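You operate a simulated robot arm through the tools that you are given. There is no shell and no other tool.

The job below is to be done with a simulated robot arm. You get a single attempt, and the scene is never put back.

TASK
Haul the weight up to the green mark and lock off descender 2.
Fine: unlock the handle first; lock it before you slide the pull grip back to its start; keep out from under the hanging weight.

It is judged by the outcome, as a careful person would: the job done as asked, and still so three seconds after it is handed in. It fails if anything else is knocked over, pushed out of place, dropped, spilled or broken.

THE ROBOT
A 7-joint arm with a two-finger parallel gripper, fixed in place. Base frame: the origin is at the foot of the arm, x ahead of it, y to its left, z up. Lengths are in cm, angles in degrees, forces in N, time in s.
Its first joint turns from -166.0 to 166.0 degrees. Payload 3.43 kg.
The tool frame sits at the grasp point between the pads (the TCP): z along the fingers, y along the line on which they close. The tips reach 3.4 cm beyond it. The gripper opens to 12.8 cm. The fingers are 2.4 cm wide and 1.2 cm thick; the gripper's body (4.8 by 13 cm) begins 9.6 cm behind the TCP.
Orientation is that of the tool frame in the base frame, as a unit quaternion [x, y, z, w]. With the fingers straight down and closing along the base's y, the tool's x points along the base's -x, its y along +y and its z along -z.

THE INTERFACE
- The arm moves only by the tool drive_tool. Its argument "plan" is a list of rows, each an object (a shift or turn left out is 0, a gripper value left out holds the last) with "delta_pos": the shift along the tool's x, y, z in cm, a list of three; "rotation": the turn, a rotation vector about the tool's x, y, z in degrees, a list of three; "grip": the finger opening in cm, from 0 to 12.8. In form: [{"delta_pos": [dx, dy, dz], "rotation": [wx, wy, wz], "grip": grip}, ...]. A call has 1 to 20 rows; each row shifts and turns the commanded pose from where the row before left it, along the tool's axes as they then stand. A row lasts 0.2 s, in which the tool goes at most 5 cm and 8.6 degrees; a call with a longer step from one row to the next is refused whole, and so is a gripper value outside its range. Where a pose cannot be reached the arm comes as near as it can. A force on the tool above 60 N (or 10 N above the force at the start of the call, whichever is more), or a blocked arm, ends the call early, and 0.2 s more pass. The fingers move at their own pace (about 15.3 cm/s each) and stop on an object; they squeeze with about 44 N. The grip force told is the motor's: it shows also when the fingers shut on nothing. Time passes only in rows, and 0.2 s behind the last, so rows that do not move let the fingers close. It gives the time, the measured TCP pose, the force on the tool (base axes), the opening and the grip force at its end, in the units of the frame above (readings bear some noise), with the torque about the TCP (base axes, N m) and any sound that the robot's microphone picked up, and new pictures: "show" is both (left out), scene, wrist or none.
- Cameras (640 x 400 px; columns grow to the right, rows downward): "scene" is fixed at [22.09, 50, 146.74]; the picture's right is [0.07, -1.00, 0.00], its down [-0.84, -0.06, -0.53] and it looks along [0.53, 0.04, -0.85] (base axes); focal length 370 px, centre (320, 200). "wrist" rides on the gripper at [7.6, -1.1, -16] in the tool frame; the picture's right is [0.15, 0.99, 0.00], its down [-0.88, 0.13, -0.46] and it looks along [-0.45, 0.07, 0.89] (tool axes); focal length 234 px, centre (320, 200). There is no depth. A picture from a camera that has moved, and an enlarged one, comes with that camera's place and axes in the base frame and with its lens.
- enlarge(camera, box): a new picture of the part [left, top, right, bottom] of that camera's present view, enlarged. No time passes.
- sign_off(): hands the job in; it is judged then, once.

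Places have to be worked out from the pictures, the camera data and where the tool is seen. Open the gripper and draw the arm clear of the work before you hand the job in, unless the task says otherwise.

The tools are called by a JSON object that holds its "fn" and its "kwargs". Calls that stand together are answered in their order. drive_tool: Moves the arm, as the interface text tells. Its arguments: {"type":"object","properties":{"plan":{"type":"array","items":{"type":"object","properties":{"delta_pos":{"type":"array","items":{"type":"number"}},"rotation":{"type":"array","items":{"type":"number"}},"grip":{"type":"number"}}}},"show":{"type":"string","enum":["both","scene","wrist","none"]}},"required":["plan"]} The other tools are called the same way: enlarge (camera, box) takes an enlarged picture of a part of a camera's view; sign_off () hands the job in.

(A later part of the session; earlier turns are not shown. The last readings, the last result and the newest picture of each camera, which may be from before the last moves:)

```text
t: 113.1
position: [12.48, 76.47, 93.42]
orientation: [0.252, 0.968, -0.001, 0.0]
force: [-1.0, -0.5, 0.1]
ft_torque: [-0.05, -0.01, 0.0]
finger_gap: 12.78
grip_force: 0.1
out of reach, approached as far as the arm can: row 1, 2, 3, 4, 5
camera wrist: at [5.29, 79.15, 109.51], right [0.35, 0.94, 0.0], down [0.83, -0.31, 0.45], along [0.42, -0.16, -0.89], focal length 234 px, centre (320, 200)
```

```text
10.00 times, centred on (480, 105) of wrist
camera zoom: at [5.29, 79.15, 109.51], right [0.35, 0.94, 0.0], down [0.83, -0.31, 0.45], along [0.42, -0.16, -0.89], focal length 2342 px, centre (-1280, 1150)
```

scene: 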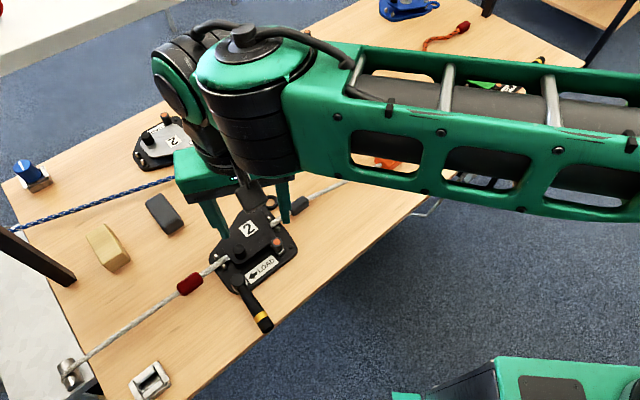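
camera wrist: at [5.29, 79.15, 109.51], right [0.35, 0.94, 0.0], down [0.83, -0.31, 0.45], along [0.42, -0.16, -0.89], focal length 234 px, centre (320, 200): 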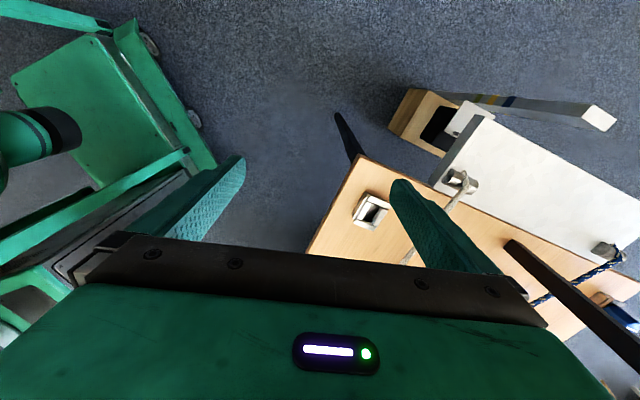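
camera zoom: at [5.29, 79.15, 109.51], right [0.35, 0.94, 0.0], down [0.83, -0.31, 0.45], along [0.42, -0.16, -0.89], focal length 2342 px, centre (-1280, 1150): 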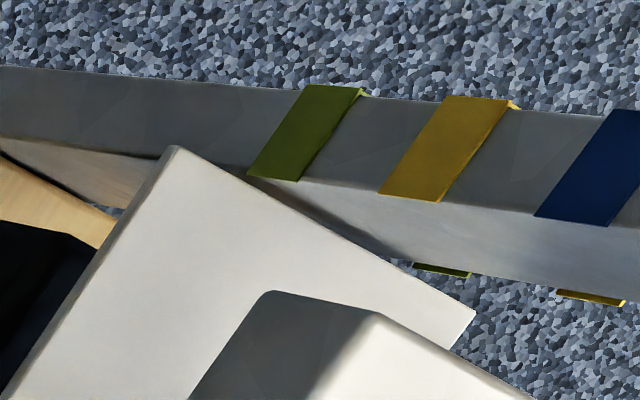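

From this angle I can solve both unknowns: gap ≈0.3 cm, and the plate's top is ≈1.0 cm below the green centre (haul ratio ≈0.45). So ~2.4 cm more haul should centre it. Returning to the grip.

{"fn": "drive_tool", "kwargs": {"plan": [{"delta_pos": [0, 0, -3.5]}, {"delta_pos": [0, 0, -3]}, {"delta_pos": [-4.7, -0.1, 0]}, {"delta_pos": [-4.7, -0.1, 0]}, {"delta_pos": [-4.7, -0.1, 0]}, {"delta_pos": [-4.7, -0.1, 0]}, {"delta_pos": [-4.7, -0.1, 0]}, {"delta_pos": [-4.7, -0.1, 0]}, {"delta_pos": [-4.7, -0.1, 0]}, {"delta_pos": [-4.7, -0.1, 0]}, {"delta_pos": [-4.7, -0.1, 0]}, {"delta_pos": [-4.7, -0.1, 0]}, {"delta_pos": [-4.7, -0.1, 0]}, {"delta_pos": [-4.7, -0.1, 0]}, {"delta_pos": [-4.7, -0.1, 0]}, {"delta_pos": [-4.7, -0.1, 0]}, {"delta_pos": [-4.7, -0.1, 0]}, {"delta_pos": [-4.7, -0.1, 0]}, {"delta_pos": [-4.7, -0.1, 0], "grip": 8}], "show": "none"}}

```text
t: 117.1
position: [81.74, 34.6, 99.37]
orientation: [0.252, 0.968, -0.001, 0.0]
force: [-0.7, 0.1, 1.0]
ft_torque: [-0.05, -0.06, -0.01]
finger_gap: 7.99
grip_force: 0.0
out of reach, approached as far as the arm can: row 1, 2
```

{"fn": "drive_tool", "kwargs": {"plan": [{"rotation": [0, 0, -8.2]}, {"rotation": [0, 0, -8.2]}, {"rotation": [0, 0, -8.2]}, {"rotation": [0, 0, -8.2]}, {"rotation": [0, 0, -8.2]}, {"rotation": [0, 0, -8.2]}, {"delta_pos": [-0.13, 1.23, 3]}], "show": "wrist"}}

{"fn": "enlarge", "kwargs": {"camera": "wrist", "box": [260, 80, 400, 200]}}

```text
t: 118.7
position: [81.46, 35.7, 96.33]
orientation: [-0.174, 0.985, -0.001, -0.001]
force: [-0.6, -0.3, 0.3]
ft_torque: [-0.01, 0.0, -0.01]
finger_gap: 8.0
grip_force: 0.1
camera wrist: at [74.65, 32.01, 112.44], right [-0.48, 0.88, 0.0], down [0.78, 0.43, 0.45], along [0.4, 0.22, -0.89], focal length 234 px, centre (320, 200)
```

wrist: 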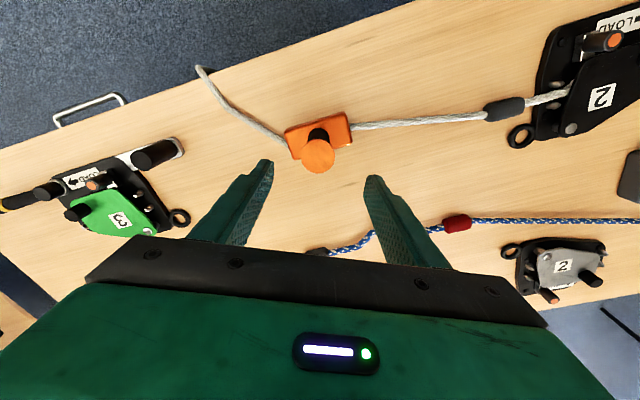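

```text
3.33 times, centred on (330, 140) of wrist
camera zoom: at [74.65, 32.01, 112.44], right [-0.48, 0.88, 0.0], down [0.78, 0.43, 0.45], along [0.4, 0.22, -0.89], focal length 781 px, centre (287, 400)
```

zoom: 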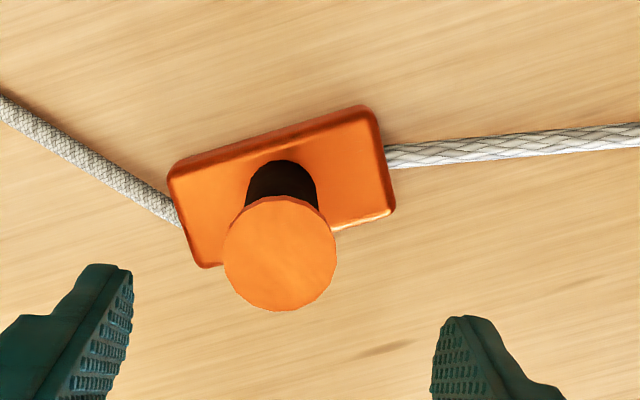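

The grip is at about (81.7, 35.5). Lowering and gripping.

{"fn": "drive_tool", "kwargs": {"plan": [{"delta_pos": [-0.15, -0.25, 4]}, {"delta_pos": [0, 0, 4]}, {"delta_pos": [0, 0, 4]}, {"delta_pos": [0, 0, 2.8]}, {"delta_pos": [0, 0, 1.1]}, {"delta_pos": [0, 0, 0], "grip": 4.2}, {"delta_pos": [0, 0, 0], "grip": 3}, {"delta_pos": [0, 0, 0], "grip": 1.6}, {"delta_pos": [0, 0, 0], "grip": 1.6}], "show": "none"}}

```text
t: 120.7
position: [81.58, 35.47, 80.4]
orientation: [-0.173, 0.985, -0.001, -0.001]
force: [-1.3, -6.3, -3.1]
ft_torque: [2.19, -0.13, -0.21]
finger_gap: 3.19
grip_force: 44.9
```

Pulling the final ~2.4 cm slowly.

{"fn": "drive_tool", "kwargs": {"plan": [{"delta_pos": [-0.211, -0.454, 0]}, {"delta_pos": [-0.211, -0.454, 0]}, {"delta_pos": [-0.211, -0.454, 0]}, {"delta_pos": [-0.211, -0.454, 0]}, {"delta_pos": [-0.19, -0.41, 0]}, {"delta_pos": [0, 0, 0]}], "show": "scene"}}

```text
t: 122.1
position: [83.29, 33.82, 80.28]
orientation: [-0.175, 0.985, -0.001, -0.001]
force: [-16.9, 14.9, -3.0]
ft_torque: [1.02, 1.38, 0.99]
finger_gap: 3.18
grip_force: 44.8
```

scene: 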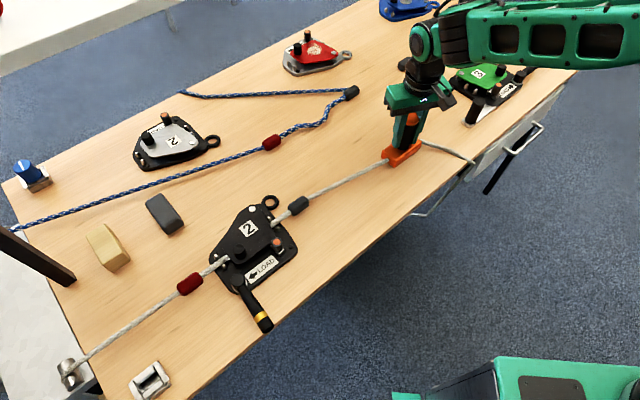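

Travel ≈17.75 cm. Easing off, releasing, and going back to the clear viewpoint.

{"fn": "drive_tool", "kwargs": {"plan": [{"delta_pos": [0.063, 0.136, 0]}, {"delta_pos": [0.042, 0.09, 0]}, {"delta_pos": [0, 0, 0], "grip": 4}, {"delta_pos": [0, 0, 0], "grip": 8}, {"delta_pos": [0, 0, 0], "grip": 8}, {"delta_pos": [0, 0, -4]}, {"delta_pos": [0, 0, -4]}, {"delta_pos": [0, 0, -4]}, {"delta_pos": [0, 0, -4]}, {"delta_pos": [0, 0, -4]}, {"rotation": [0, 0, 8.2]}, {"rotation": [0, 0, 8.2]}, {"rotation": [0, 0, 8.2]}, {"rotation": [0, 0, 8.2]}, {"rotation": [0, 0, 8.2]}, {"rotation": [0, 0, 8.2]}], "show": "scene"}}

{"fn": "drive_tool", "kwargs": {"plan": [{"delta_pos": [4.7, 0.1, 0], "grip": 12.8}, {"delta_pos": [4.7, 0.1, 0]}, {"delta_pos": [4.7, 0.1, 0]}, {"delta_pos": [4.7, 0.1, 0]}, {"delta_pos": [4.7, 0.1, 0]}, {"delta_pos": [4.7, 0.1, 0]}, {"delta_pos": [4.7, 0.1, 0]}, {"delta_pos": [4.7, 0.1, 0]}, {"delta_pos": [4.7, 0.1, 0]}, {"delta_pos": [4.7, 0.1, 0]}, {"delta_pos": [4.7, 0.1, 0]}, {"delta_pos": [4.7, 0.1, 0]}, {"delta_pos": [4.7, 0.1, 0]}, {"delta_pos": [4.7, 0.1, 0]}, {"delta_pos": [4.7, 0.1, 0]}, {"delta_pos": [4.7, 0.1, 2.5]}, {"delta_pos": [2.5, 0.1, 3]}, {"delta_pos": [0, 0, 0]}], "show": "wrist"}}

{"fn": "enlarge", "kwargs": {"camera": "wrist", "box": [430, 80, 530, 145]}}

```text
t: 125.5
position: [83.24, 33.88, 100.49]
orientation: [0.253, 0.967, 0.0, 0.0]
force: [1.2, 1.0, 0.1]
ft_torque: [-0.01, 0.01, -0.02]
finger_gap: 8.0
grip_force: 0.0
```

scene: 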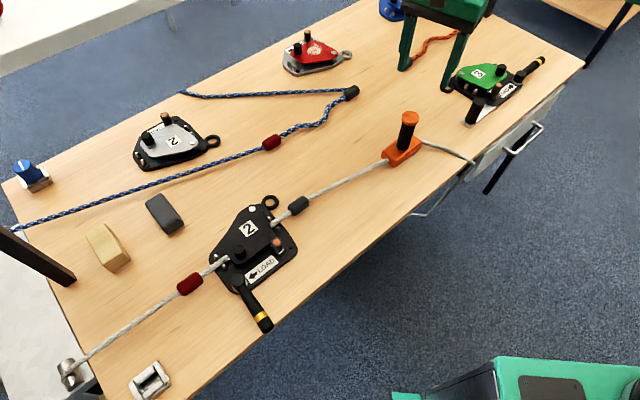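

```text
refused: row 16 steps farther than a row can; nothing moved
```

```text
6.15 times, centred on (480, 112) of wrist
camera zoom: at [76.03, 36.69, 116.52], right [0.36, 0.93, 0.0], down [0.83, -0.32, 0.46], along [0.42, -0.16, -0.89], focal length 1441 px, centre (-665, 738)
```

zoom: 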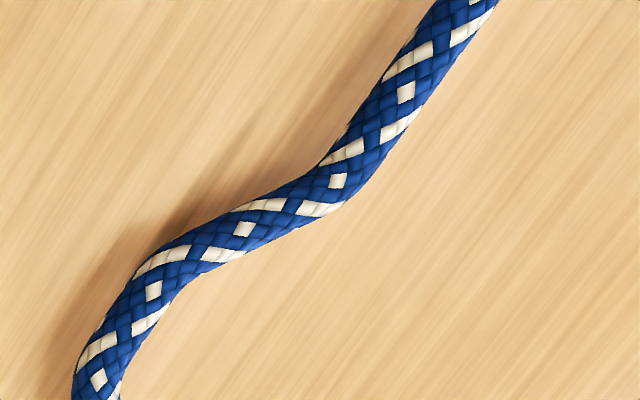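

The grip holds. One row of my travel was too long and the call was refused; I'll resend it with smaller final steps.

{"fn": "drive_tool", "kwargs": {"plan": [{"delta_pos": [4.7, 0.1, 0], "grip": 12.8}, {"delta_pos": [4.7, 0.1, 0]}, {"delta_pos": [4.7, 0.1, 0]}, {"delta_pos": [4.7, 0.1, 0]}, {"delta_pos": [4.7, 0.1, 0]}, {"delta_pos": [4.7, 0.1, 0]}, {"delta_pos": [4.7, 0.1, 0]}, {"delta_pos": [4.7, 0.1, 0]}, {"delta_pos": [4.7, 0.1, 0]}, {"delta_pos": [4.7, 0.1, 0]}, {"delta_pos": [4.7, 0.1, 0]}, {"delta_pos": [4.7, 0.1, 0]}, {"delta_pos": [4.7, 0.1, 0]}, {"delta_pos": [4.7, 0.1, 0]}, {"delta_pos": [4.7, 0.1, 0]}, {"delta_pos": [4.0, 0.1, 2.5]}, {"delta_pos": [3.0, 0.1, 3]}, {"delta_pos": [2.0, 0.1, 1]}, {"delta_pos": [0, 0, 0]}], "show": "wrist"}}

{"fn": "enlarge", "kwargs": {"camera": "wrist", "box": [430, 80, 530, 145]}}

```text
t: 129.5
position: [14.42, 74.15, 93.91]
orientation: [0.251, 0.968, -0.001, 0.0]
force: [-0.1, -0.4, -0.4]
ft_torque: [0.01, -0.01, 0.03]
finger_gap: 12.8
grip_force: 0.0
camera wrist: at [7.35, 76.81, 109.9], right [0.35, 0.94, 0.0], down [0.83, -0.31, 0.46], along [0.42, -0.16, -0.89], focal length 234 px, centre (320, 200)
```

wrist: 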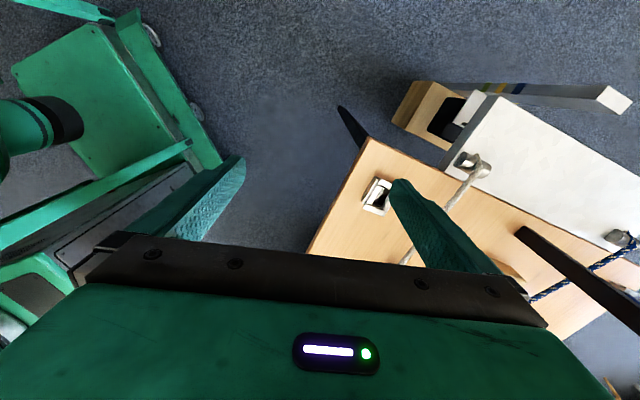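

```text
6.15 times, centred on (480, 112) of wrist
camera zoom: at [7.35, 76.81, 109.9], right [0.35, 0.94, 0.0], down [0.83, -0.31, 0.46], along [0.42, -0.16, -0.89], focal length 1441 px, centre (-665, 738)
```

zoom: 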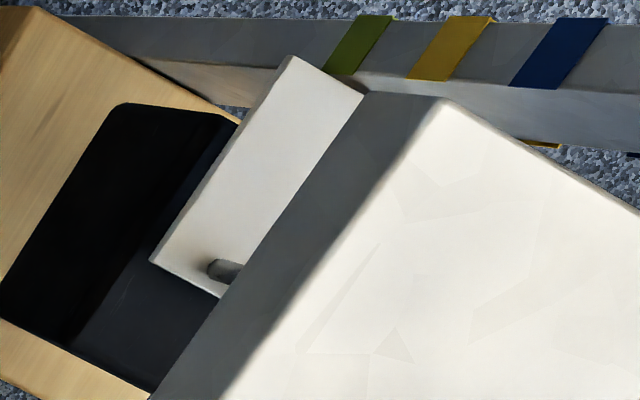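

Slightly too far inboard; I'll shift a few centimetres to the exact earlier viewpoint.

{"fn": "drive_tool", "kwargs": {"plan": [{"delta_pos": [1.5, 0.8, 0.3]}, {"delta_pos": [1.5, 0.8, 0.3]}, {"delta_pos": [0, 0, 0]}], "show": "wrist"}}

{"fn": "enlarge", "kwargs": {"camera": "wrist", "box": [450, 80, 510, 120]}}

```text
t: 130.3
position: [12.55, 76.59, 93.17]
orientation: [0.252, 0.968, 0.0, -0.002]
force: [-0.6, 0.5, 0.8]
ft_torque: [-0.02, 0.01, -0.03]
finger_gap: 12.82
grip_force: 0.1
out of reach, approached as far as the arm can: row 2
camera wrist: at [5.43, 79.2, 109.25], right [0.35, 0.94, 0.0], down [0.83, -0.31, 0.45], along [0.42, -0.16, -0.89], focal length 234 px, centre (320, 200)
```

wrist: 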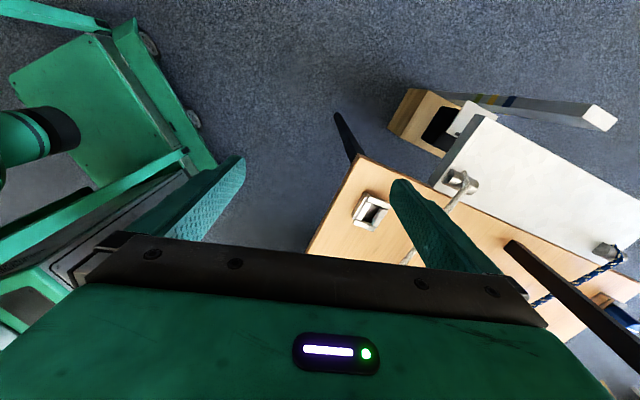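

```text
10.00 times, centred on (480, 100) of wrist
camera zoom: at [5.43, 79.2, 109.25], right [0.35, 0.94, 0.0], down [0.83, -0.31, 0.45], along [0.42, -0.16, -0.89], focal length 2342 px, centre (-1280, 1200)
```

zoom: 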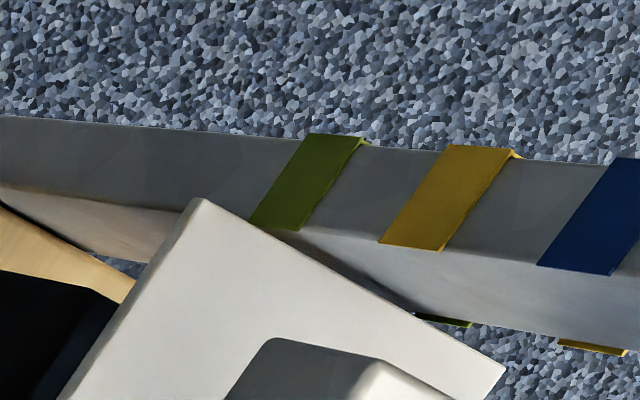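

By this view the plate's mid-line is now about level with the green band's centre. I'll double-check from the flatter viewpoint, which is less sensitive to the gap.

{"fn": "drive_tool", "kwargs": {"plan": [{"delta_pos": [-3.6, 2.3, -0.2]}, {"delta_pos": [-3.6, 2.3, -0.2]}, {"delta_pos": [-3.7, 2.4, -0.2]}, {"rotation": [0, 0, -8.4]}, {"rotation": [0, 0, -8.4]}, {"rotation": [0, 0, -8.4]}, {"rotation": [0, 0, -8.4]}, {"rotation": [0, 0, -8.4]}, {"rotation": [0, 0, -8.4]}, {"rotation": [0, 0, -8.4]}, {"rotation": [0, 0, -8.4]}, {"rotation": [-2.66, -7.65, 0]}, {"rotation": [-2.66, -7.65, 0]}, {"rotation": [-2.66, -7.65, 0]}, {"rotation": [-2.66, -7.65, 0]}, {"rotation": [-2.66, -7.65, 0]}, {"delta_pos": [0, 0, 0]}], "show": "wrist"}}

{"fn": "enlarge", "kwargs": {"camera": "wrist", "box": [370, 28, 410, 68]}}

```text
t: 131.6
position: [24.26, 77.28, 94.35]
orientation: [0.081, 0.997, 0.002, 0.005]
force: [1.0, 0.3, -0.4]
ft_torque: [-0.02, 0.1, 0.03]
finger_gap: 12.78
grip_force: 0.1
stopped in row 6: the arm was blocked; the commanded pose is now the measured one
camera wrist: at [16.42, 77.29, 110.31], right [0.02, 1.0, 0.0], down [0.88, -0.02, 0.47], along [0.47, -0.01, -0.88], focal length 234 px, centre (320, 200)
```

wrist: 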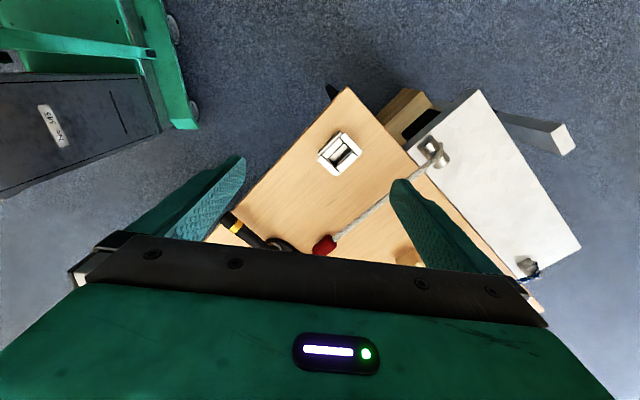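

```text
10.00 times, centred on (390, 48) of wrist
camera zoom: at [16.42, 77.29, 110.31], right [0.02, 1.0, 0.0], down [0.88, -0.02, 0.47], along [0.47, -0.01, -0.88], focal length 2342 px, centre (-380, 1720)
```

zoom: 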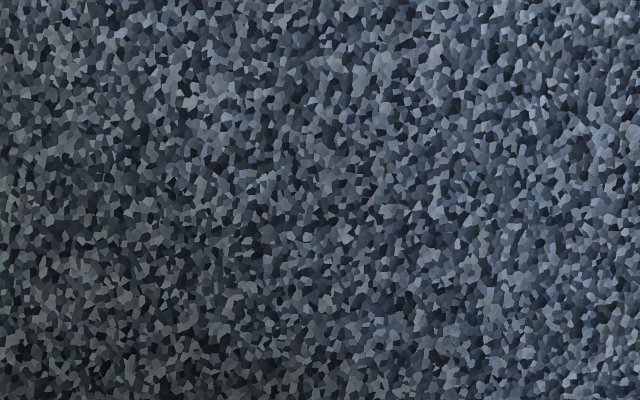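

The wrist paused mid-turn; continuing the turn with smaller steps, then tilting.

{"fn": "drive_tool", "kwargs": {"plan": [{"rotation": [0, 0, -6.7]}, {"rotation": [0, 0, -6.7]}, {"rotation": [0, 0, -6.7]}, {"rotation": [0, 0, -6.7]}, {"rotation": [0, 0, -6.7]}, {"rotation": [0, 0, -6.7]}, {"rotation": [0, 0, -6.7]}, {"rotation": [-2.66, -7.65, 0]}, {"rotation": [-2.66, -7.65, 0]}, {"rotation": [-2.66, -7.65, 0]}, {"rotation": [-2.66, -7.65, 0]}, {"rotation": [-2.66, -7.65, 0]}, {"delta_pos": [0, 0, 0]}], "show": "wrist"}}

{"fn": "enlarge", "kwargs": {"camera": "wrist", "box": [350, 20, 420, 95]}}

```text
t: 134.6
position: [29.51, 76.8, 93.05]
orientation: [-0.273, 0.897, 0.19, 0.292]
force: [0.1, 0.5, 0.3]
ft_torque: [-0.03, 0.0, -0.02]
finger_gap: 12.8
grip_force: 0.1
stopped in row 13: the arm was blocked; the commanded pose is now the measured one
camera wrist: at [18.32, 65.07, 100.32], right [-0.69, 0.71, 0.09], down [0.33, 0.21, 0.92], along [0.64, 0.67, -0.38], focal length 234 px, centre (320, 200)
```

wrist: 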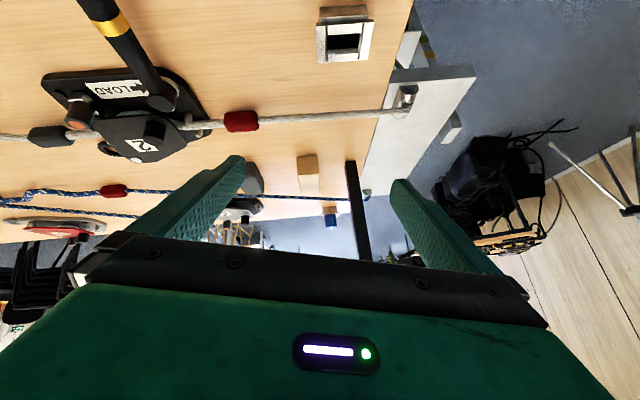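

```text
5.33 times, centred on (385, 58) of wrist
camera zoom: at [18.32, 65.07, 100.32], right [-0.69, 0.71, 0.09], down [0.33, 0.21, 0.92], along [0.64, 0.67, -0.38], focal length 1249 px, centre (-27, 960)
```

zoom: 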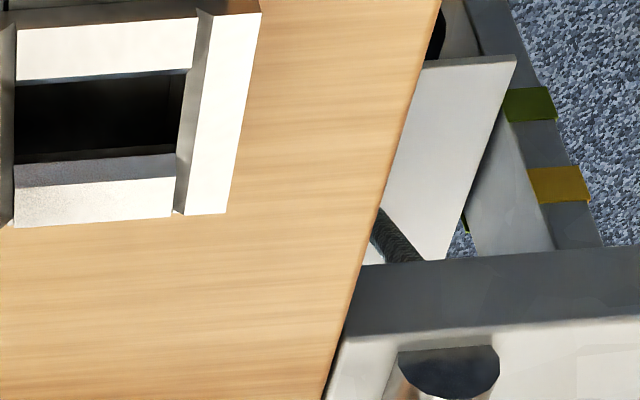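

{"fn": "enlarge", "kwargs": {"camera": "wrist", "box": [400, 25, 440, 65]}}

```text
10.00 times, centred on (420, 45) of wrist
camera zoom: at [18.32, 65.07, 100.32], right [-0.69, 0.71, 0.09], down [0.33, 0.21, 0.92], along [0.64, 0.67, -0.38], focal length 2342 px, centre (-680, 1750)
```

zoom: 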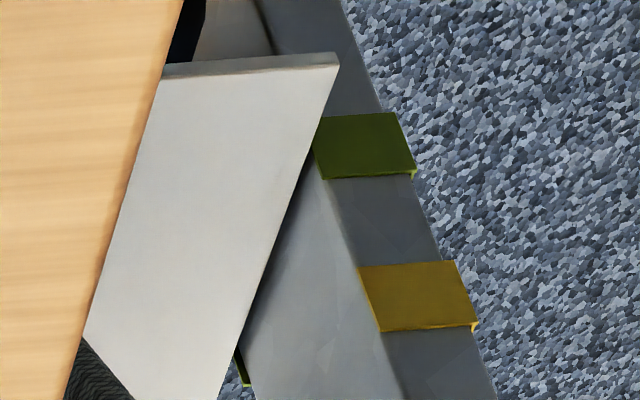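

Both views now agree: the plate's top is level with the green band's centre (within ~0.2 cm). Next I lock the handle. First I'll level the tool and move above the handle.

{"fn": "drive_tool", "kwargs": {"plan": [{"delta_pos": [-1.2, -3.6, -1.2]}, {"delta_pos": [-1.2, -3.6, -1.2]}, {"delta_pos": [-1.2, -3.6, -1.2]}, {"delta_pos": [-1.2, -3.6, -1.2]}, {"delta_pos": [-1.2, -3.6, -1.2]}, {"rotation": [2.27, 7.84, 0]}, {"rotation": [2.27, 7.84, 0]}, {"rotation": [2.27, 7.84, 0]}, {"rotation": [2.27, 7.84, 0]}, {"rotation": [2.27, 7.84, 0]}, {"delta_pos": [0, 0, 0], "grip": 5}], "show": "both"}}

```text
t: 137.0
position: [40.16, 62.53, 98.19]
orientation: [-0.304, 0.953, 0.0, -0.001]
force: [-0.5, 0.4, -0.2]
ft_torque: [-0.02, -0.01, -0.01]
finger_gap: 5.0
grip_force: 0.0
camera wrist: at [34.68, 57.2, 114.24], right [-0.69, 0.72, 0.0], down [0.64, 0.62, 0.45], along [0.33, 0.31, -0.89], focal length 234 px, centre (320, 200)
```

scene: 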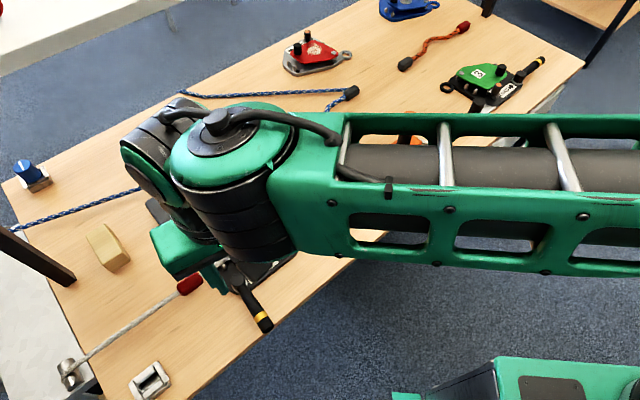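
wrist: 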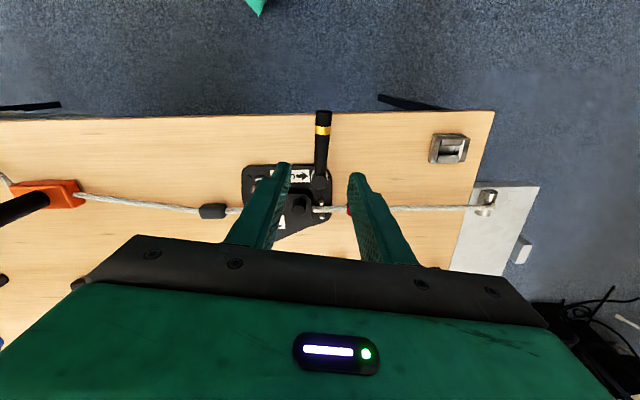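

The handle rests at azimuth ≈222° (perpendicular to the rope). I'll align the fingers with it and lower around it.

{"fn": "drive_tool", "kwargs": {"plan": [{"rotation": [0, 0, -6.6]}, {"delta_pos": [0, 0.4, 4.5]}, {"delta_pos": [0, 0, 4.5]}, {"delta_pos": [0, 0, 4.5]}, {"delta_pos": [0, 0, 3.7]}, {"delta_pos": [0, 0, 0]}], "show": "wrist"}}

{"fn": "enlarge", "kwargs": {"camera": "wrist", "box": [220, 100, 420, 250]}}

```text
t: 138.4
position: [39.95, 62.89, 80.78]
orientation: [-0.358, 0.934, 0.0, -0.001]
force: [-0.1, 0.3, 0.5]
ft_torque: [-0.03, -0.02, -0.03]
finger_gap: 5.02
grip_force: 0.1
camera wrist: at [35.0, 56.94, 96.93], right [-0.77, 0.64, 0.0], down [0.57, 0.69, 0.45], along [0.29, 0.35, -0.89], focal length 234 px, centre (320, 200)
```

wrist: 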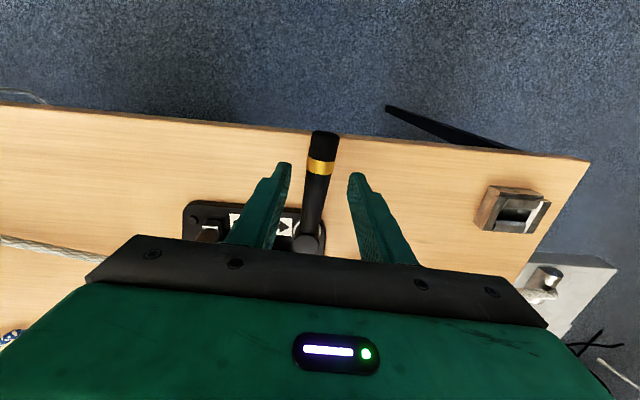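

```text
2.67 times, centred on (320, 175) of wrist
camera zoom: at [35.0, 56.94, 96.93], right [-0.77, 0.64, 0.0], down [0.57, 0.69, 0.45], along [0.29, 0.35, -0.89], focal length 624 px, centre (320, 267)
```

zoom: 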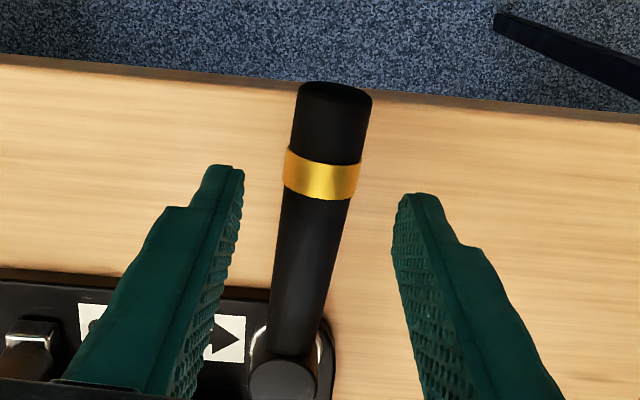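

Well centred. Lowering to handle height and closing to a loose cage, then swinging it back toward the load direction.

{"fn": "drive_tool", "kwargs": {"plan": [{"delta_pos": [0, 0, 1.5]}, {"delta_pos": [0, 0, 1.5]}, {"delta_pos": [0, 0, 0.6]}, {"delta_pos": [0, 0, 0], "grip": 3.2}, {"delta_pos": [0, 0, 0], "grip": 3.2}, {"delta_pos": [-0.03, 0.68, 0], "rotation": [0, 0, 5]}, {"delta_pos": [-0.03, 0.68, 0], "rotation": [0, 0, 5]}, {"delta_pos": [-0.03, 0.68, 0], "rotation": [0, 0, 5]}, {"delta_pos": [0, 0, 0]}], "show": "wrist"}}

```text
t: 140.4
position: [38.79, 64.46, 77.22]
orientation: [-0.233, 0.973, 0.0, 0.0]
force: [-0.7, 0.0, 0.3]
ft_torque: [-0.02, -0.03, -0.01]
finger_gap: 3.21
grip_force: 0.1
camera wrist: at [32.47, 60.07, 93.4], right [-0.58, 0.82, 0.0], down [0.73, 0.52, 0.45], along [0.37, 0.26, -0.89], focal length 234 px, centre (320, 200)
```

wrist: 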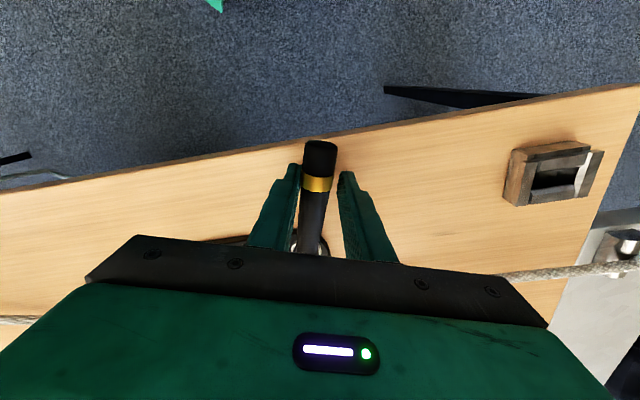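

The handle follows with no resistance. Continuing the swing in steps.

{"fn": "drive_tool", "kwargs": {"plan": [{"delta_pos": [-0.03, 0.68, 0], "rotation": [0, 0, 5]}, {"delta_pos": [-0.03, 0.68, 0], "rotation": [0, 0, 5]}, {"delta_pos": [-0.03, 0.68, 0], "rotation": [0, 0, 5]}, {"delta_pos": [-0.03, 0.68, 0], "rotation": [0, 0, 5]}, {"delta_pos": [-0.03, 0.68, 0], "rotation": [0, 0, 5]}, {"delta_pos": [-0.03, 0.68, 0], "rotation": [0, 0, 5]}, {"delta_pos": [0, 0, 0]}], "show": "wrist"}}

```text
t: 142.0
position: [37.88, 68.47, 77.36]
orientation: [0.027, 1.0, 0.0, 0.0]
force: [0.5, -0.2, 0.0]
ft_torque: [0.01, 0.04, 0.03]
finger_gap: 3.2
grip_force: 0.1
camera wrist: at [30.26, 67.76, 93.42], right [-0.09, 1.0, 0.0], down [0.89, 0.08, 0.46], along [0.45, 0.04, -0.89], focal length 234 px, centre (320, 200)
```

wrist: 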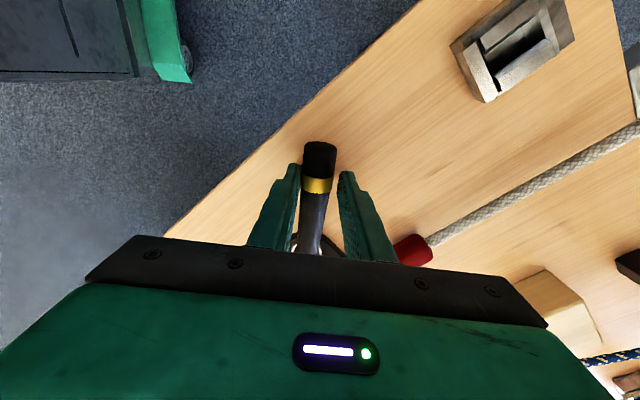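

Halfway. Continuing to about 7° short of the locked position.

{"fn": "drive_tool", "kwargs": {"plan": [{"delta_pos": [-0.03, 0.68, 0], "rotation": [0, 0, 5]}, {"delta_pos": [-0.03, 0.68, 0], "rotation": [0, 0, 5]}, {"delta_pos": [-0.03, 0.68, 0], "rotation": [0, 0, 5]}, {"delta_pos": [-0.03, 0.68, 0], "rotation": [0, 0, 5]}, {"delta_pos": [-0.03, 0.68, 0], "rotation": [0, 0, 5]}, {"delta_pos": [-0.03, 0.68, 0], "rotation": [0, 0, 5]}, {"delta_pos": [-0.03, 0.68, 0], "rotation": [0, 0, 5]}, {"delta_pos": [0, 0, 0]}], "show": "wrist"}}

```text
t: 143.8
position: [39.66, 72.84, 77.28]
orientation: [0.326, 0.945, -0.001, 0.001]
force: [0.6, 1.6, -0.4]
ft_torque: [-0.03, 0.01, 0.0]
finger_gap: 3.3
grip_force: 0.4
camera wrist: at [32.9, 76.68, 93.36], right [0.49, 0.87, 0.0], down [0.77, -0.44, 0.46], along [0.4, -0.23, -0.89], focal length 234 px, centre (320, 200)
```

wrist: 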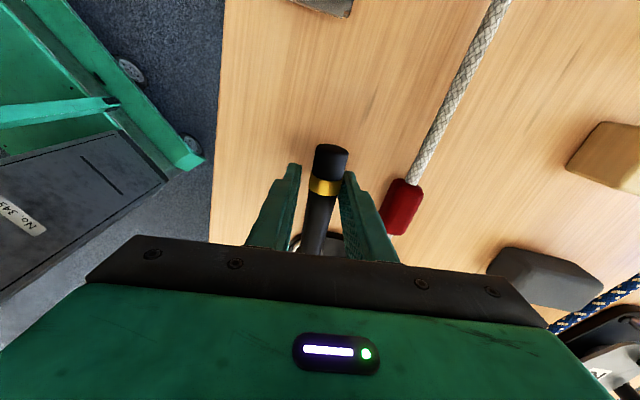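

The handle now leads the fingers, as though a detent has drawn it into the locked position. I'll follow the last few degrees gently and check.

{"fn": "drive_tool", "kwargs": {"plan": [{"delta_pos": [-0.02, 0.54, 0], "rotation": [0, 0, 4]}, {"delta_pos": [-0.02, 0.41, 0], "rotation": [0, 0, 3]}, {"delta_pos": [0, 0, 0]}], "show": "wrist"}}

{"fn": "enlarge", "kwargs": {"camera": "wrist", "box": [240, 130, 400, 250]}}

```text
t: 144.6
position: [40.16, 73.56, 77.3]
orientation: [0.383, 0.924, -0.001, 0.001]
force: [0.4, 0.6, 0.3]
ft_torque: [0.01, 0.01, -0.02]
finger_gap: 3.2
grip_force: 0.1
camera wrist: at [34.01, 78.16, 93.4], right [0.6, 0.8, 0.0], down [0.71, -0.53, 0.46], along [0.36, -0.27, -0.89], focal length 234 px, centre (320, 200)
```

wrist: 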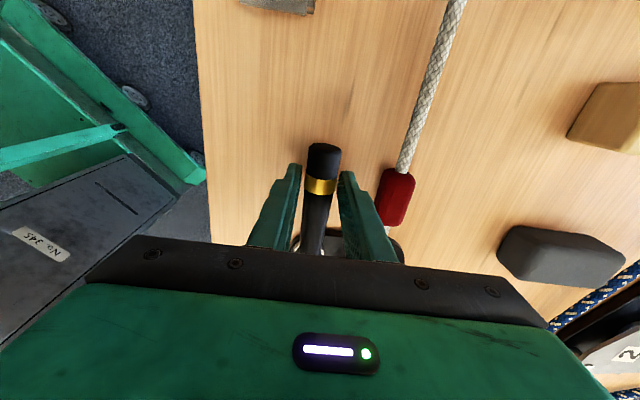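

```text
3.33 times, centred on (320, 190) of wrist
camera zoom: at [34.01, 78.16, 93.4], right [0.6, 0.8, 0.0], down [0.71, -0.53, 0.46], along [0.36, -0.27, -0.89], focal length 781 px, centre (320, 233)
```

zoom: 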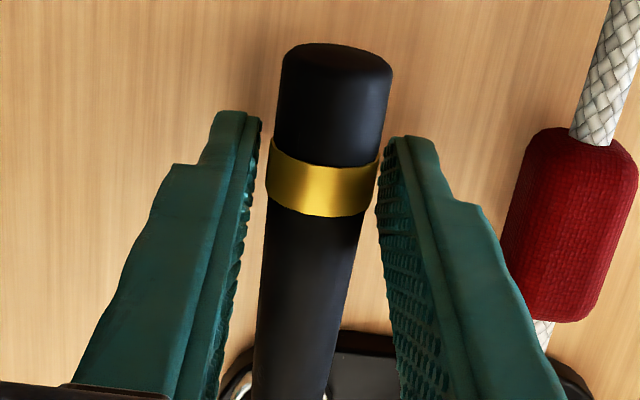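

The handle is back pointing straight along the LOAD arrow. I'll nudge lightly in the same direction to confirm it is against its locked stop.

{"fn": "drive_tool", "kwargs": {"plan": [{"delta_pos": [0, 0.2, 0]}, {"delta_pos": [0, 0.2, 0]}, {"delta_pos": [0, 0.1, 0]}, {"delta_pos": [0, 0, 0]}], "show": "none"}}

```text
t: 145.6
position: [40.53, 74.04, 77.32]
orientation: [0.383, 0.924, 0.0, -0.001]
force: [-3.2, -4.8, 3.3]
ft_torque: [-0.13, 0.07, 0.0]
finger_gap: 3.49
grip_force: 2.4
```

It pushes back firmly, so it's at the locked stop. Backing off, lifting out, and opening a little.

{"fn": "drive_tool", "kwargs": {"plan": [{"delta_pos": [0, -0.25, 0]}, {"delta_pos": [0, -0.25, 0]}, {"delta_pos": [0, 0, 0], "grip": 4.4}, {"delta_pos": [0, 0, -2]}, {"delta_pos": [0, 0, -4]}, {"delta_pos": [0, 0, -4]}, {"delta_pos": [0, 0, -4]}, {"delta_pos": [0, 0, -4]}, {"delta_pos": [0, 0, -4]}], "show": "both"}}

{"fn": "enlarge", "kwargs": {"camera": "wrist", "box": [240, 40, 440, 200]}}

```text
t: 147.6
position: [40.21, 73.65, 99.43]
orientation: [0.382, 0.924, -0.001, 0.002]
force: [0.0, -0.2, -0.2]
ft_torque: [0.02, -0.03, -0.01]
finger_gap: 4.41
grip_force: 0.0
camera wrist: at [34.08, 78.26, 115.5], right [0.6, 0.8, 0.0], down [0.71, -0.53, 0.46], along [0.37, -0.27, -0.89], focal length 234 px, centre (320, 200)
```

scene: 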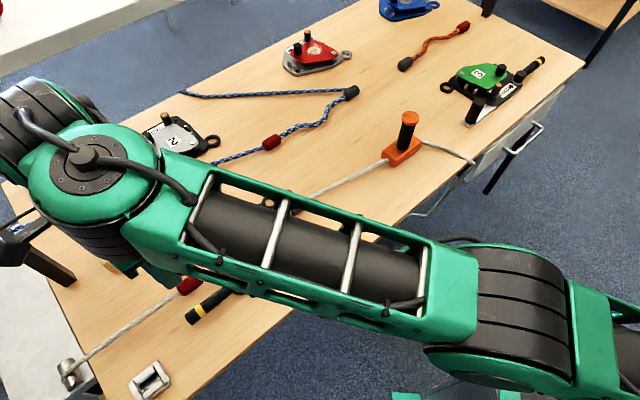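
wrist: 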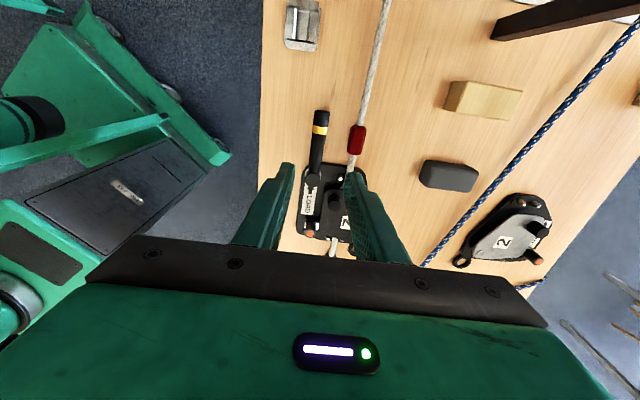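

```text
2.50 times, centred on (340, 120) of wrist
camera zoom: at [34.08, 78.26, 115.5], right [0.6, 0.8, 0.0], down [0.71, -0.53, 0.46], along [0.37, -0.27, -0.89], focal length 585 px, centre (270, 400)
```

zoom: 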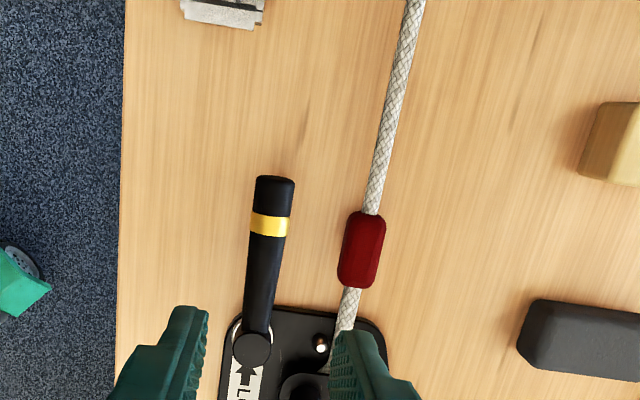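

Handle tip is exactly back at its original spot: locked. Now I'll go to the pull grip to slide it back to its start.

{"fn": "drive_tool", "kwargs": {"plan": [{"delta_pos": [-4.5, 0.17, 0]}, {"delta_pos": [-4.5, 0.17, 0]}, {"delta_pos": [-4.5, 0.17, 0]}, {"delta_pos": [-4.5, 0.17, 0]}, {"delta_pos": [-4.5, 0.17, 0]}, {"delta_pos": [-4.5, 0.17, 0]}, {"delta_pos": [-4.5, 0.17, 0]}, {"delta_pos": [-4.5, 0.17, 0]}, {"delta_pos": [-4.5, 0.17, 0]}, {"delta_pos": [-4.5, 0.17, 0]}, {"delta_pos": [-4.5, 0.17, 0]}, {"delta_pos": [-4.5, 0.17, 0]}, {"delta_pos": [-4.5, 0.17, 0]}, {"rotation": [0, 0, -8.1], "grip": 8}, {"rotation": [0, 0, -8.1]}, {"rotation": [0, 0, -8.1]}, {"rotation": [0, 0, -8.1]}, {"rotation": [0, 0, -8.1]}, {"rotation": [0, 0, -8.1]}, {"rotation": [0, 0, -8.1]}], "show": "none"}}

{"fn": "drive_tool", "kwargs": {"plan": [{"rotation": [0, 0, -8.2]}, {"delta_pos": [0, 0, 3]}], "show": "both"}}

{"fn": "enlarge", "kwargs": {"camera": "wrist", "box": [260, 80, 400, 200]}}

```text
t: 151.8
position: [83.15, 33.83, 99.27]
orientation: [-0.104, 0.995, 0.0, -0.001]
force: [-0.2, -0.5, 0.4]
ft_torque: [-0.01, 0.0, -0.04]
finger_gap: 7.97
grip_force: 0.1
```

```text
t: 152.4
position: [83.18, 33.84, 96.32]
orientation: [-0.174, 0.985, 0.0, 0.0]
force: [-0.3, 0.1, 0.0]
ft_torque: [-0.01, 0.02, -0.02]
finger_gap: 8.02
grip_force: 0.0
camera wrist: at [76.4, 30.12, 112.37], right [-0.48, 0.88, 0.0], down [0.78, 0.42, 0.45], along [0.4, 0.22, -0.89], focal length 234 px, centre (320, 200)
```

scene: 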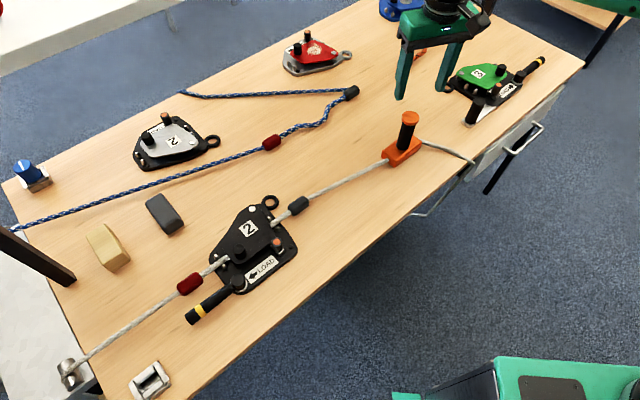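
wrist: 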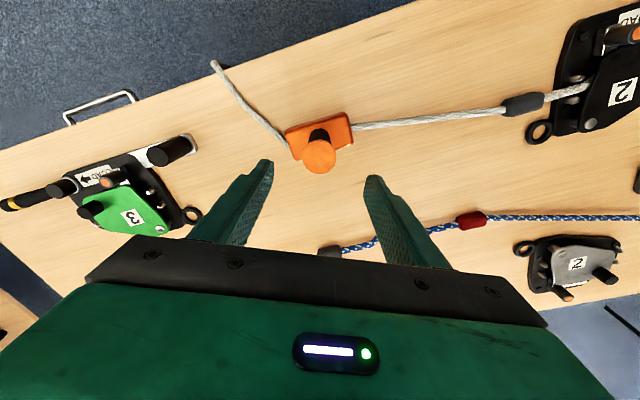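

```text
3.33 times, centred on (330, 140) of wrist
camera zoom: at [76.4, 30.12, 112.37], right [-0.48, 0.88, 0.0], down [0.78, 0.42, 0.45], along [0.4, 0.22, -0.89], focal length 781 px, centre (287, 400)
```

zoom: 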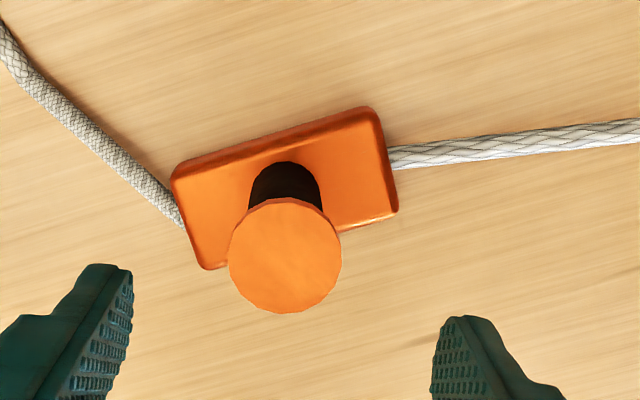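

Grip is centred below. Lowering, gripping, then sliding it back toward its start, first a few centimetres while watching the force.

{"fn": "drive_tool", "kwargs": {"plan": [{"delta_pos": [-0.05, -0.1, 4]}, {"delta_pos": [0, 0, 4]}, {"delta_pos": [0, 0, 4]}, {"delta_pos": [0, 0, 2.8]}, {"delta_pos": [0, 0, 1.1]}, {"delta_pos": [0, 0, 0], "grip": 4.2}, {"delta_pos": [0, 0, 0], "grip": 3}, {"delta_pos": [0, 0, 0], "grip": 1.6}, {"delta_pos": [0, 0, 0], "grip": 1.6}], "show": "none"}}

{"fn": "drive_tool", "kwargs": {"plan": [{"delta_pos": [0.208, 0.455, 0]}, {"delta_pos": [0.208, 0.455, 0]}, {"delta_pos": [0.208, 0.455, 0]}, {"delta_pos": [0.208, 0.455, 0]}, {"delta_pos": [0, 0, 0]}], "show": "scene"}}

```text
t: 154.4
position: [83.19, 33.85, 80.41]
orientation: [-0.172, 0.985, 0.0, 0.0]
force: [1.1, 2.2, -3.9]
ft_torque: [0.9, -0.4, 0.19]
finger_gap: 3.19
grip_force: 45.4
```

```text
t: 155.6
position: [81.82, 35.15, 80.29]
orientation: [-0.172, 0.985, -0.001, -0.001]
force: [-2.2, -1.1, -1.9]
ft_torque: [1.31, -1.04, -0.39]
finger_gap: 3.18
grip_force: 44.7
```

scene: 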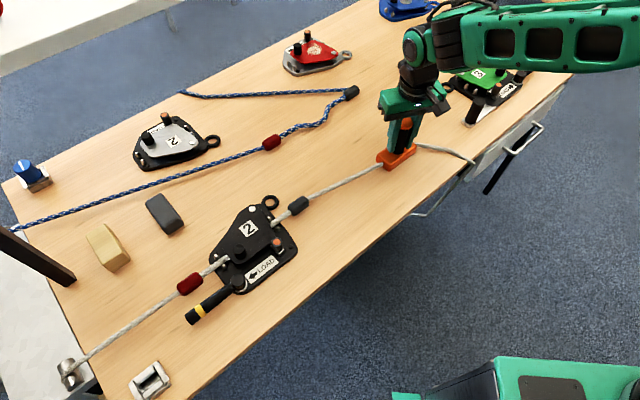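

It slides back freely with almost no force. Continuing.

{"fn": "drive_tool", "kwargs": {"plan": [{"delta_pos": [0.41, 0.912, 0]}, {"delta_pos": [0.41, 0.912, 0]}, {"delta_pos": [0.41, 0.912, 0]}, {"delta_pos": [0.41, 0.912, 0]}, {"delta_pos": [0.41, 0.912, 0]}, {"delta_pos": [0.41, 0.912, 0]}, {"delta_pos": [0.41, 0.912, 0]}, {"delta_pos": [0, 0, 0]}], "show": "scene"}}

```text
t: 157.4
position: [76.81, 40.13, 80.45]
orientation: [-0.173, 0.985, -0.002, -0.003]
force: [-20.9, -19.1, -5.9]
ft_torque: [2.21, -0.81, -0.66]
finger_gap: 3.19
grip_force: 45.6
```

scene: 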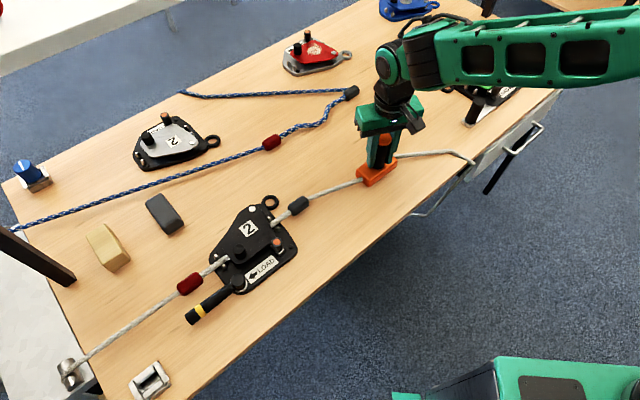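

Some sideways force built up; I'll trim it and continue along the track.

{"fn": "drive_tool", "kwargs": {"plan": [{"delta_pos": [0.163, -0.076, 0]}, {"delta_pos": [0.425, 0.906, 0]}, {"delta_pos": [0.425, 0.906, 0]}, {"delta_pos": [0.425, 0.906, 0]}, {"delta_pos": [0.425, 0.906, 0]}, {"delta_pos": [0, 0, 0]}], "show": "none"}}

```text
t: 158.8
position: [73.92, 42.78, 80.41]
orientation: [-0.173, 0.985, -0.001, -0.001]
force: [-7.3, -5.9, -20.6]
ft_torque: [1.25, -0.91, 0.04]
finger_gap: 3.2
grip_force: 45.0
```

About 4.8 cm to go. Steering back to the exact start position.

{"fn": "drive_tool", "kwargs": {"plan": [{"delta_pos": [0.331, 0.904, 0]}, {"delta_pos": [0.331, 0.904, 0]}, {"delta_pos": [0.331, 0.904, 0]}, {"delta_pos": [0.331, 0.904, 0]}, {"delta_pos": [0, 0, 0]}], "show": "none"}}

```text
t: 160.0
position: [71.28, 45.68, 80.53]
orientation: [-0.173, 0.985, -0.002, -0.003]
force: [-33.8, -33.6, -11.8]
ft_torque: [3.09, -0.25, -0.43]
finger_gap: 3.17
grip_force: 44.9
```

Strong sideways push again (the track is stiff); I'll trim it off and do the last ~0.85 cm.

{"fn": "drive_tool", "kwargs": {"plan": [{"delta_pos": [0.136, -0.063, 0]}, {"delta_pos": [0.145, -0.068, 0]}, {"delta_pos": [0, 0, 0]}], "show": "none"}}

{"fn": "drive_tool", "kwargs": {"plan": [{"delta_pos": [0.18, 0.385, 0]}, {"delta_pos": [0.18, 0.385, 0]}, {"delta_pos": [0, 0, 0]}], "show": "both"}}

```text
t: 160.8
position: [71.35, 45.71, 80.44]
orientation: [-0.173, 0.985, -0.001, 0.0]
force: [-13.5, -12.8, -13.7]
ft_torque: [0.63, 1.41, 0.63]
finger_gap: 3.18
grip_force: 44.9
```

```text
t: 161.6
position: [70.7, 46.3, 80.32]
orientation: [-0.172, 0.985, 0.0, 0.0]
force: [-10.7, -12.1, -12.6]
ft_torque: [0.92, 0.25, -0.3]
finger_gap: 3.21
grip_force: 45.1
camera wrist: at [63.98, 42.52, 96.49], right [-0.47, 0.88, 0.0], down [0.78, 0.42, 0.46], along [0.4, 0.21, -0.89], focal length 234 px, centre (320, 200)
```

scene: 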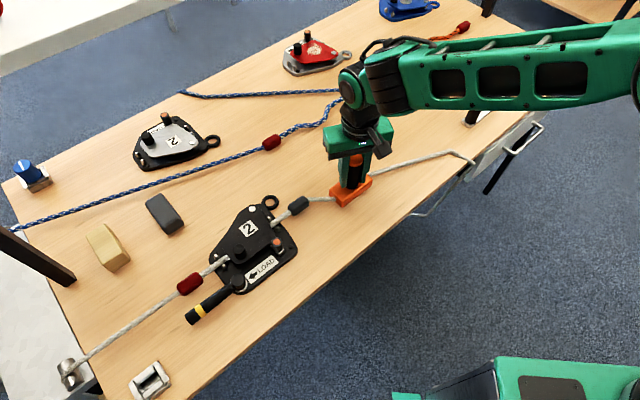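
wrist: 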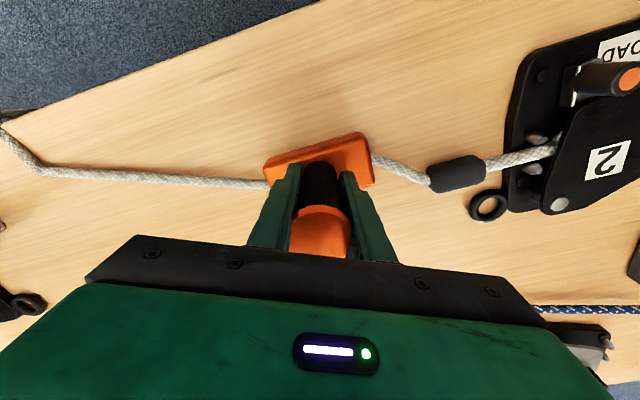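

The grip is back at its starting position (T matches within 0.1 cm). Releasing and rising.

{"fn": "drive_tool", "kwargs": {"plan": [{"delta_pos": [0.09, -0.042, 0]}, {"delta_pos": [0, 0, 0]}, {"delta_pos": [0, 0, 0], "grip": 4}, {"delta_pos": [0, 0, 0], "grip": 8}, {"delta_pos": [0, 0, 0], "grip": 8}, {"delta_pos": [0, 0, -4]}, {"delta_pos": [0, 0, -4]}, {"delta_pos": [0, 0, -4]}, {"delta_pos": [0, 0, -4]}, {"delta_pos": [0, 0, -3]}], "show": "both"}}

{"fn": "enlarge", "kwargs": {"camera": "scene", "box": [270, 140, 400, 230]}}

{"fn": "enlarge", "kwargs": {"camera": "scene", "box": [160, 180, 320, 340]}}

```text
t: 163.8
position: [70.69, 46.13, 99.32]
orientation: [-0.173, 0.985, 0.0, -0.001]
force: [0.9, 0.1, -0.1]
ft_torque: [-0.02, 0.01, 0.03]
finger_gap: 8.0
grip_force: 0.1
camera wrist: at [63.97, 42.46, 115.43], right [-0.47, 0.88, 0.0], down [0.78, 0.42, 0.45], along [0.4, 0.21, -0.89], focal length 234 px, centre (320, 200)
```

scene: 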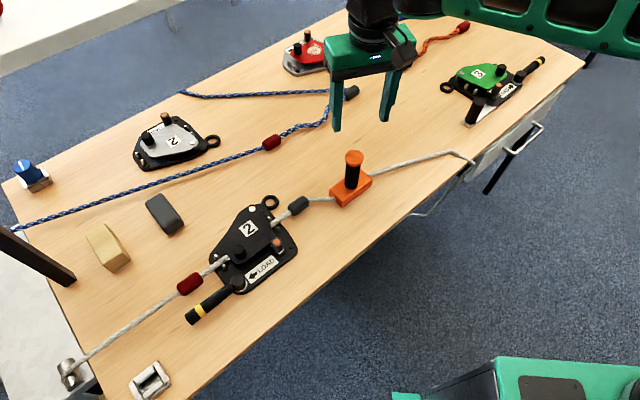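
wrist: 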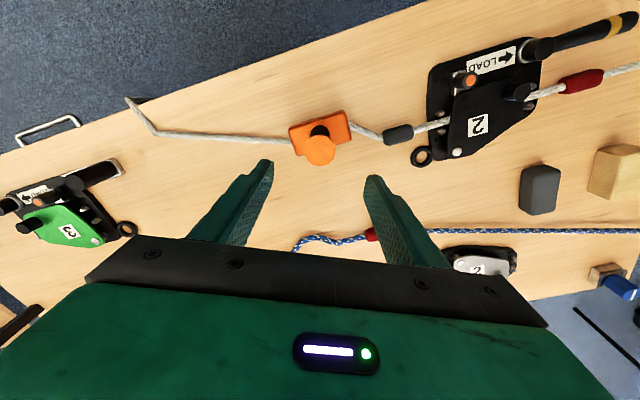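

```text
4.44 times, centred on (335, 185) of scene
camera zoom: at [22.09, 50.0, 146.74], right [0.07, -1.0, 0.0], down [-0.84, -0.06, -0.53], along [0.53, 0.04, -0.85], focal length 1643 px, centre (253, 267)
```

zoom: 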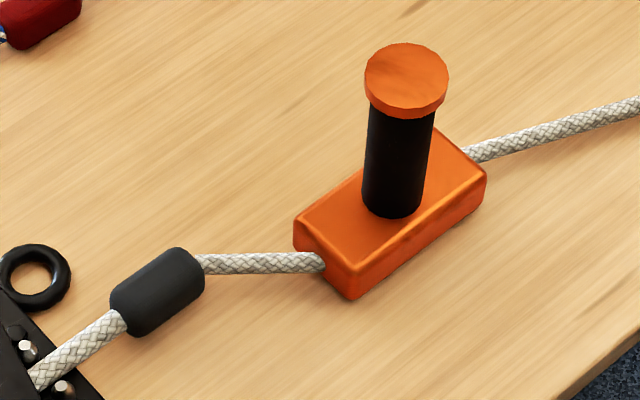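

```text
2.50 times, centred on (240, 260) of scene
camera zoom: at [22.09, 50.0, 146.74], right [0.07, -1.0, 0.0], down [-0.84, -0.06, -0.53], along [0.53, 0.04, -0.85], focal length 924 px, centre (520, 50)
```

zoom: 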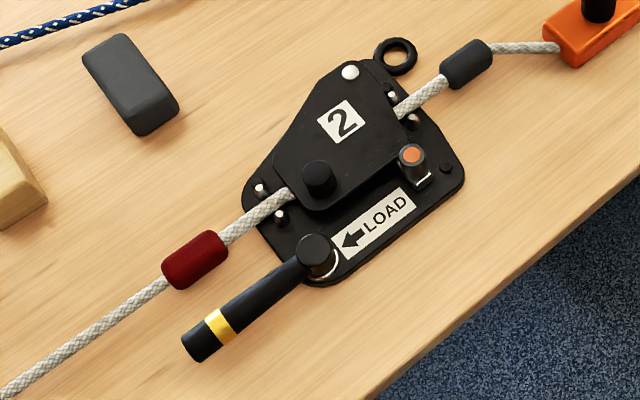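

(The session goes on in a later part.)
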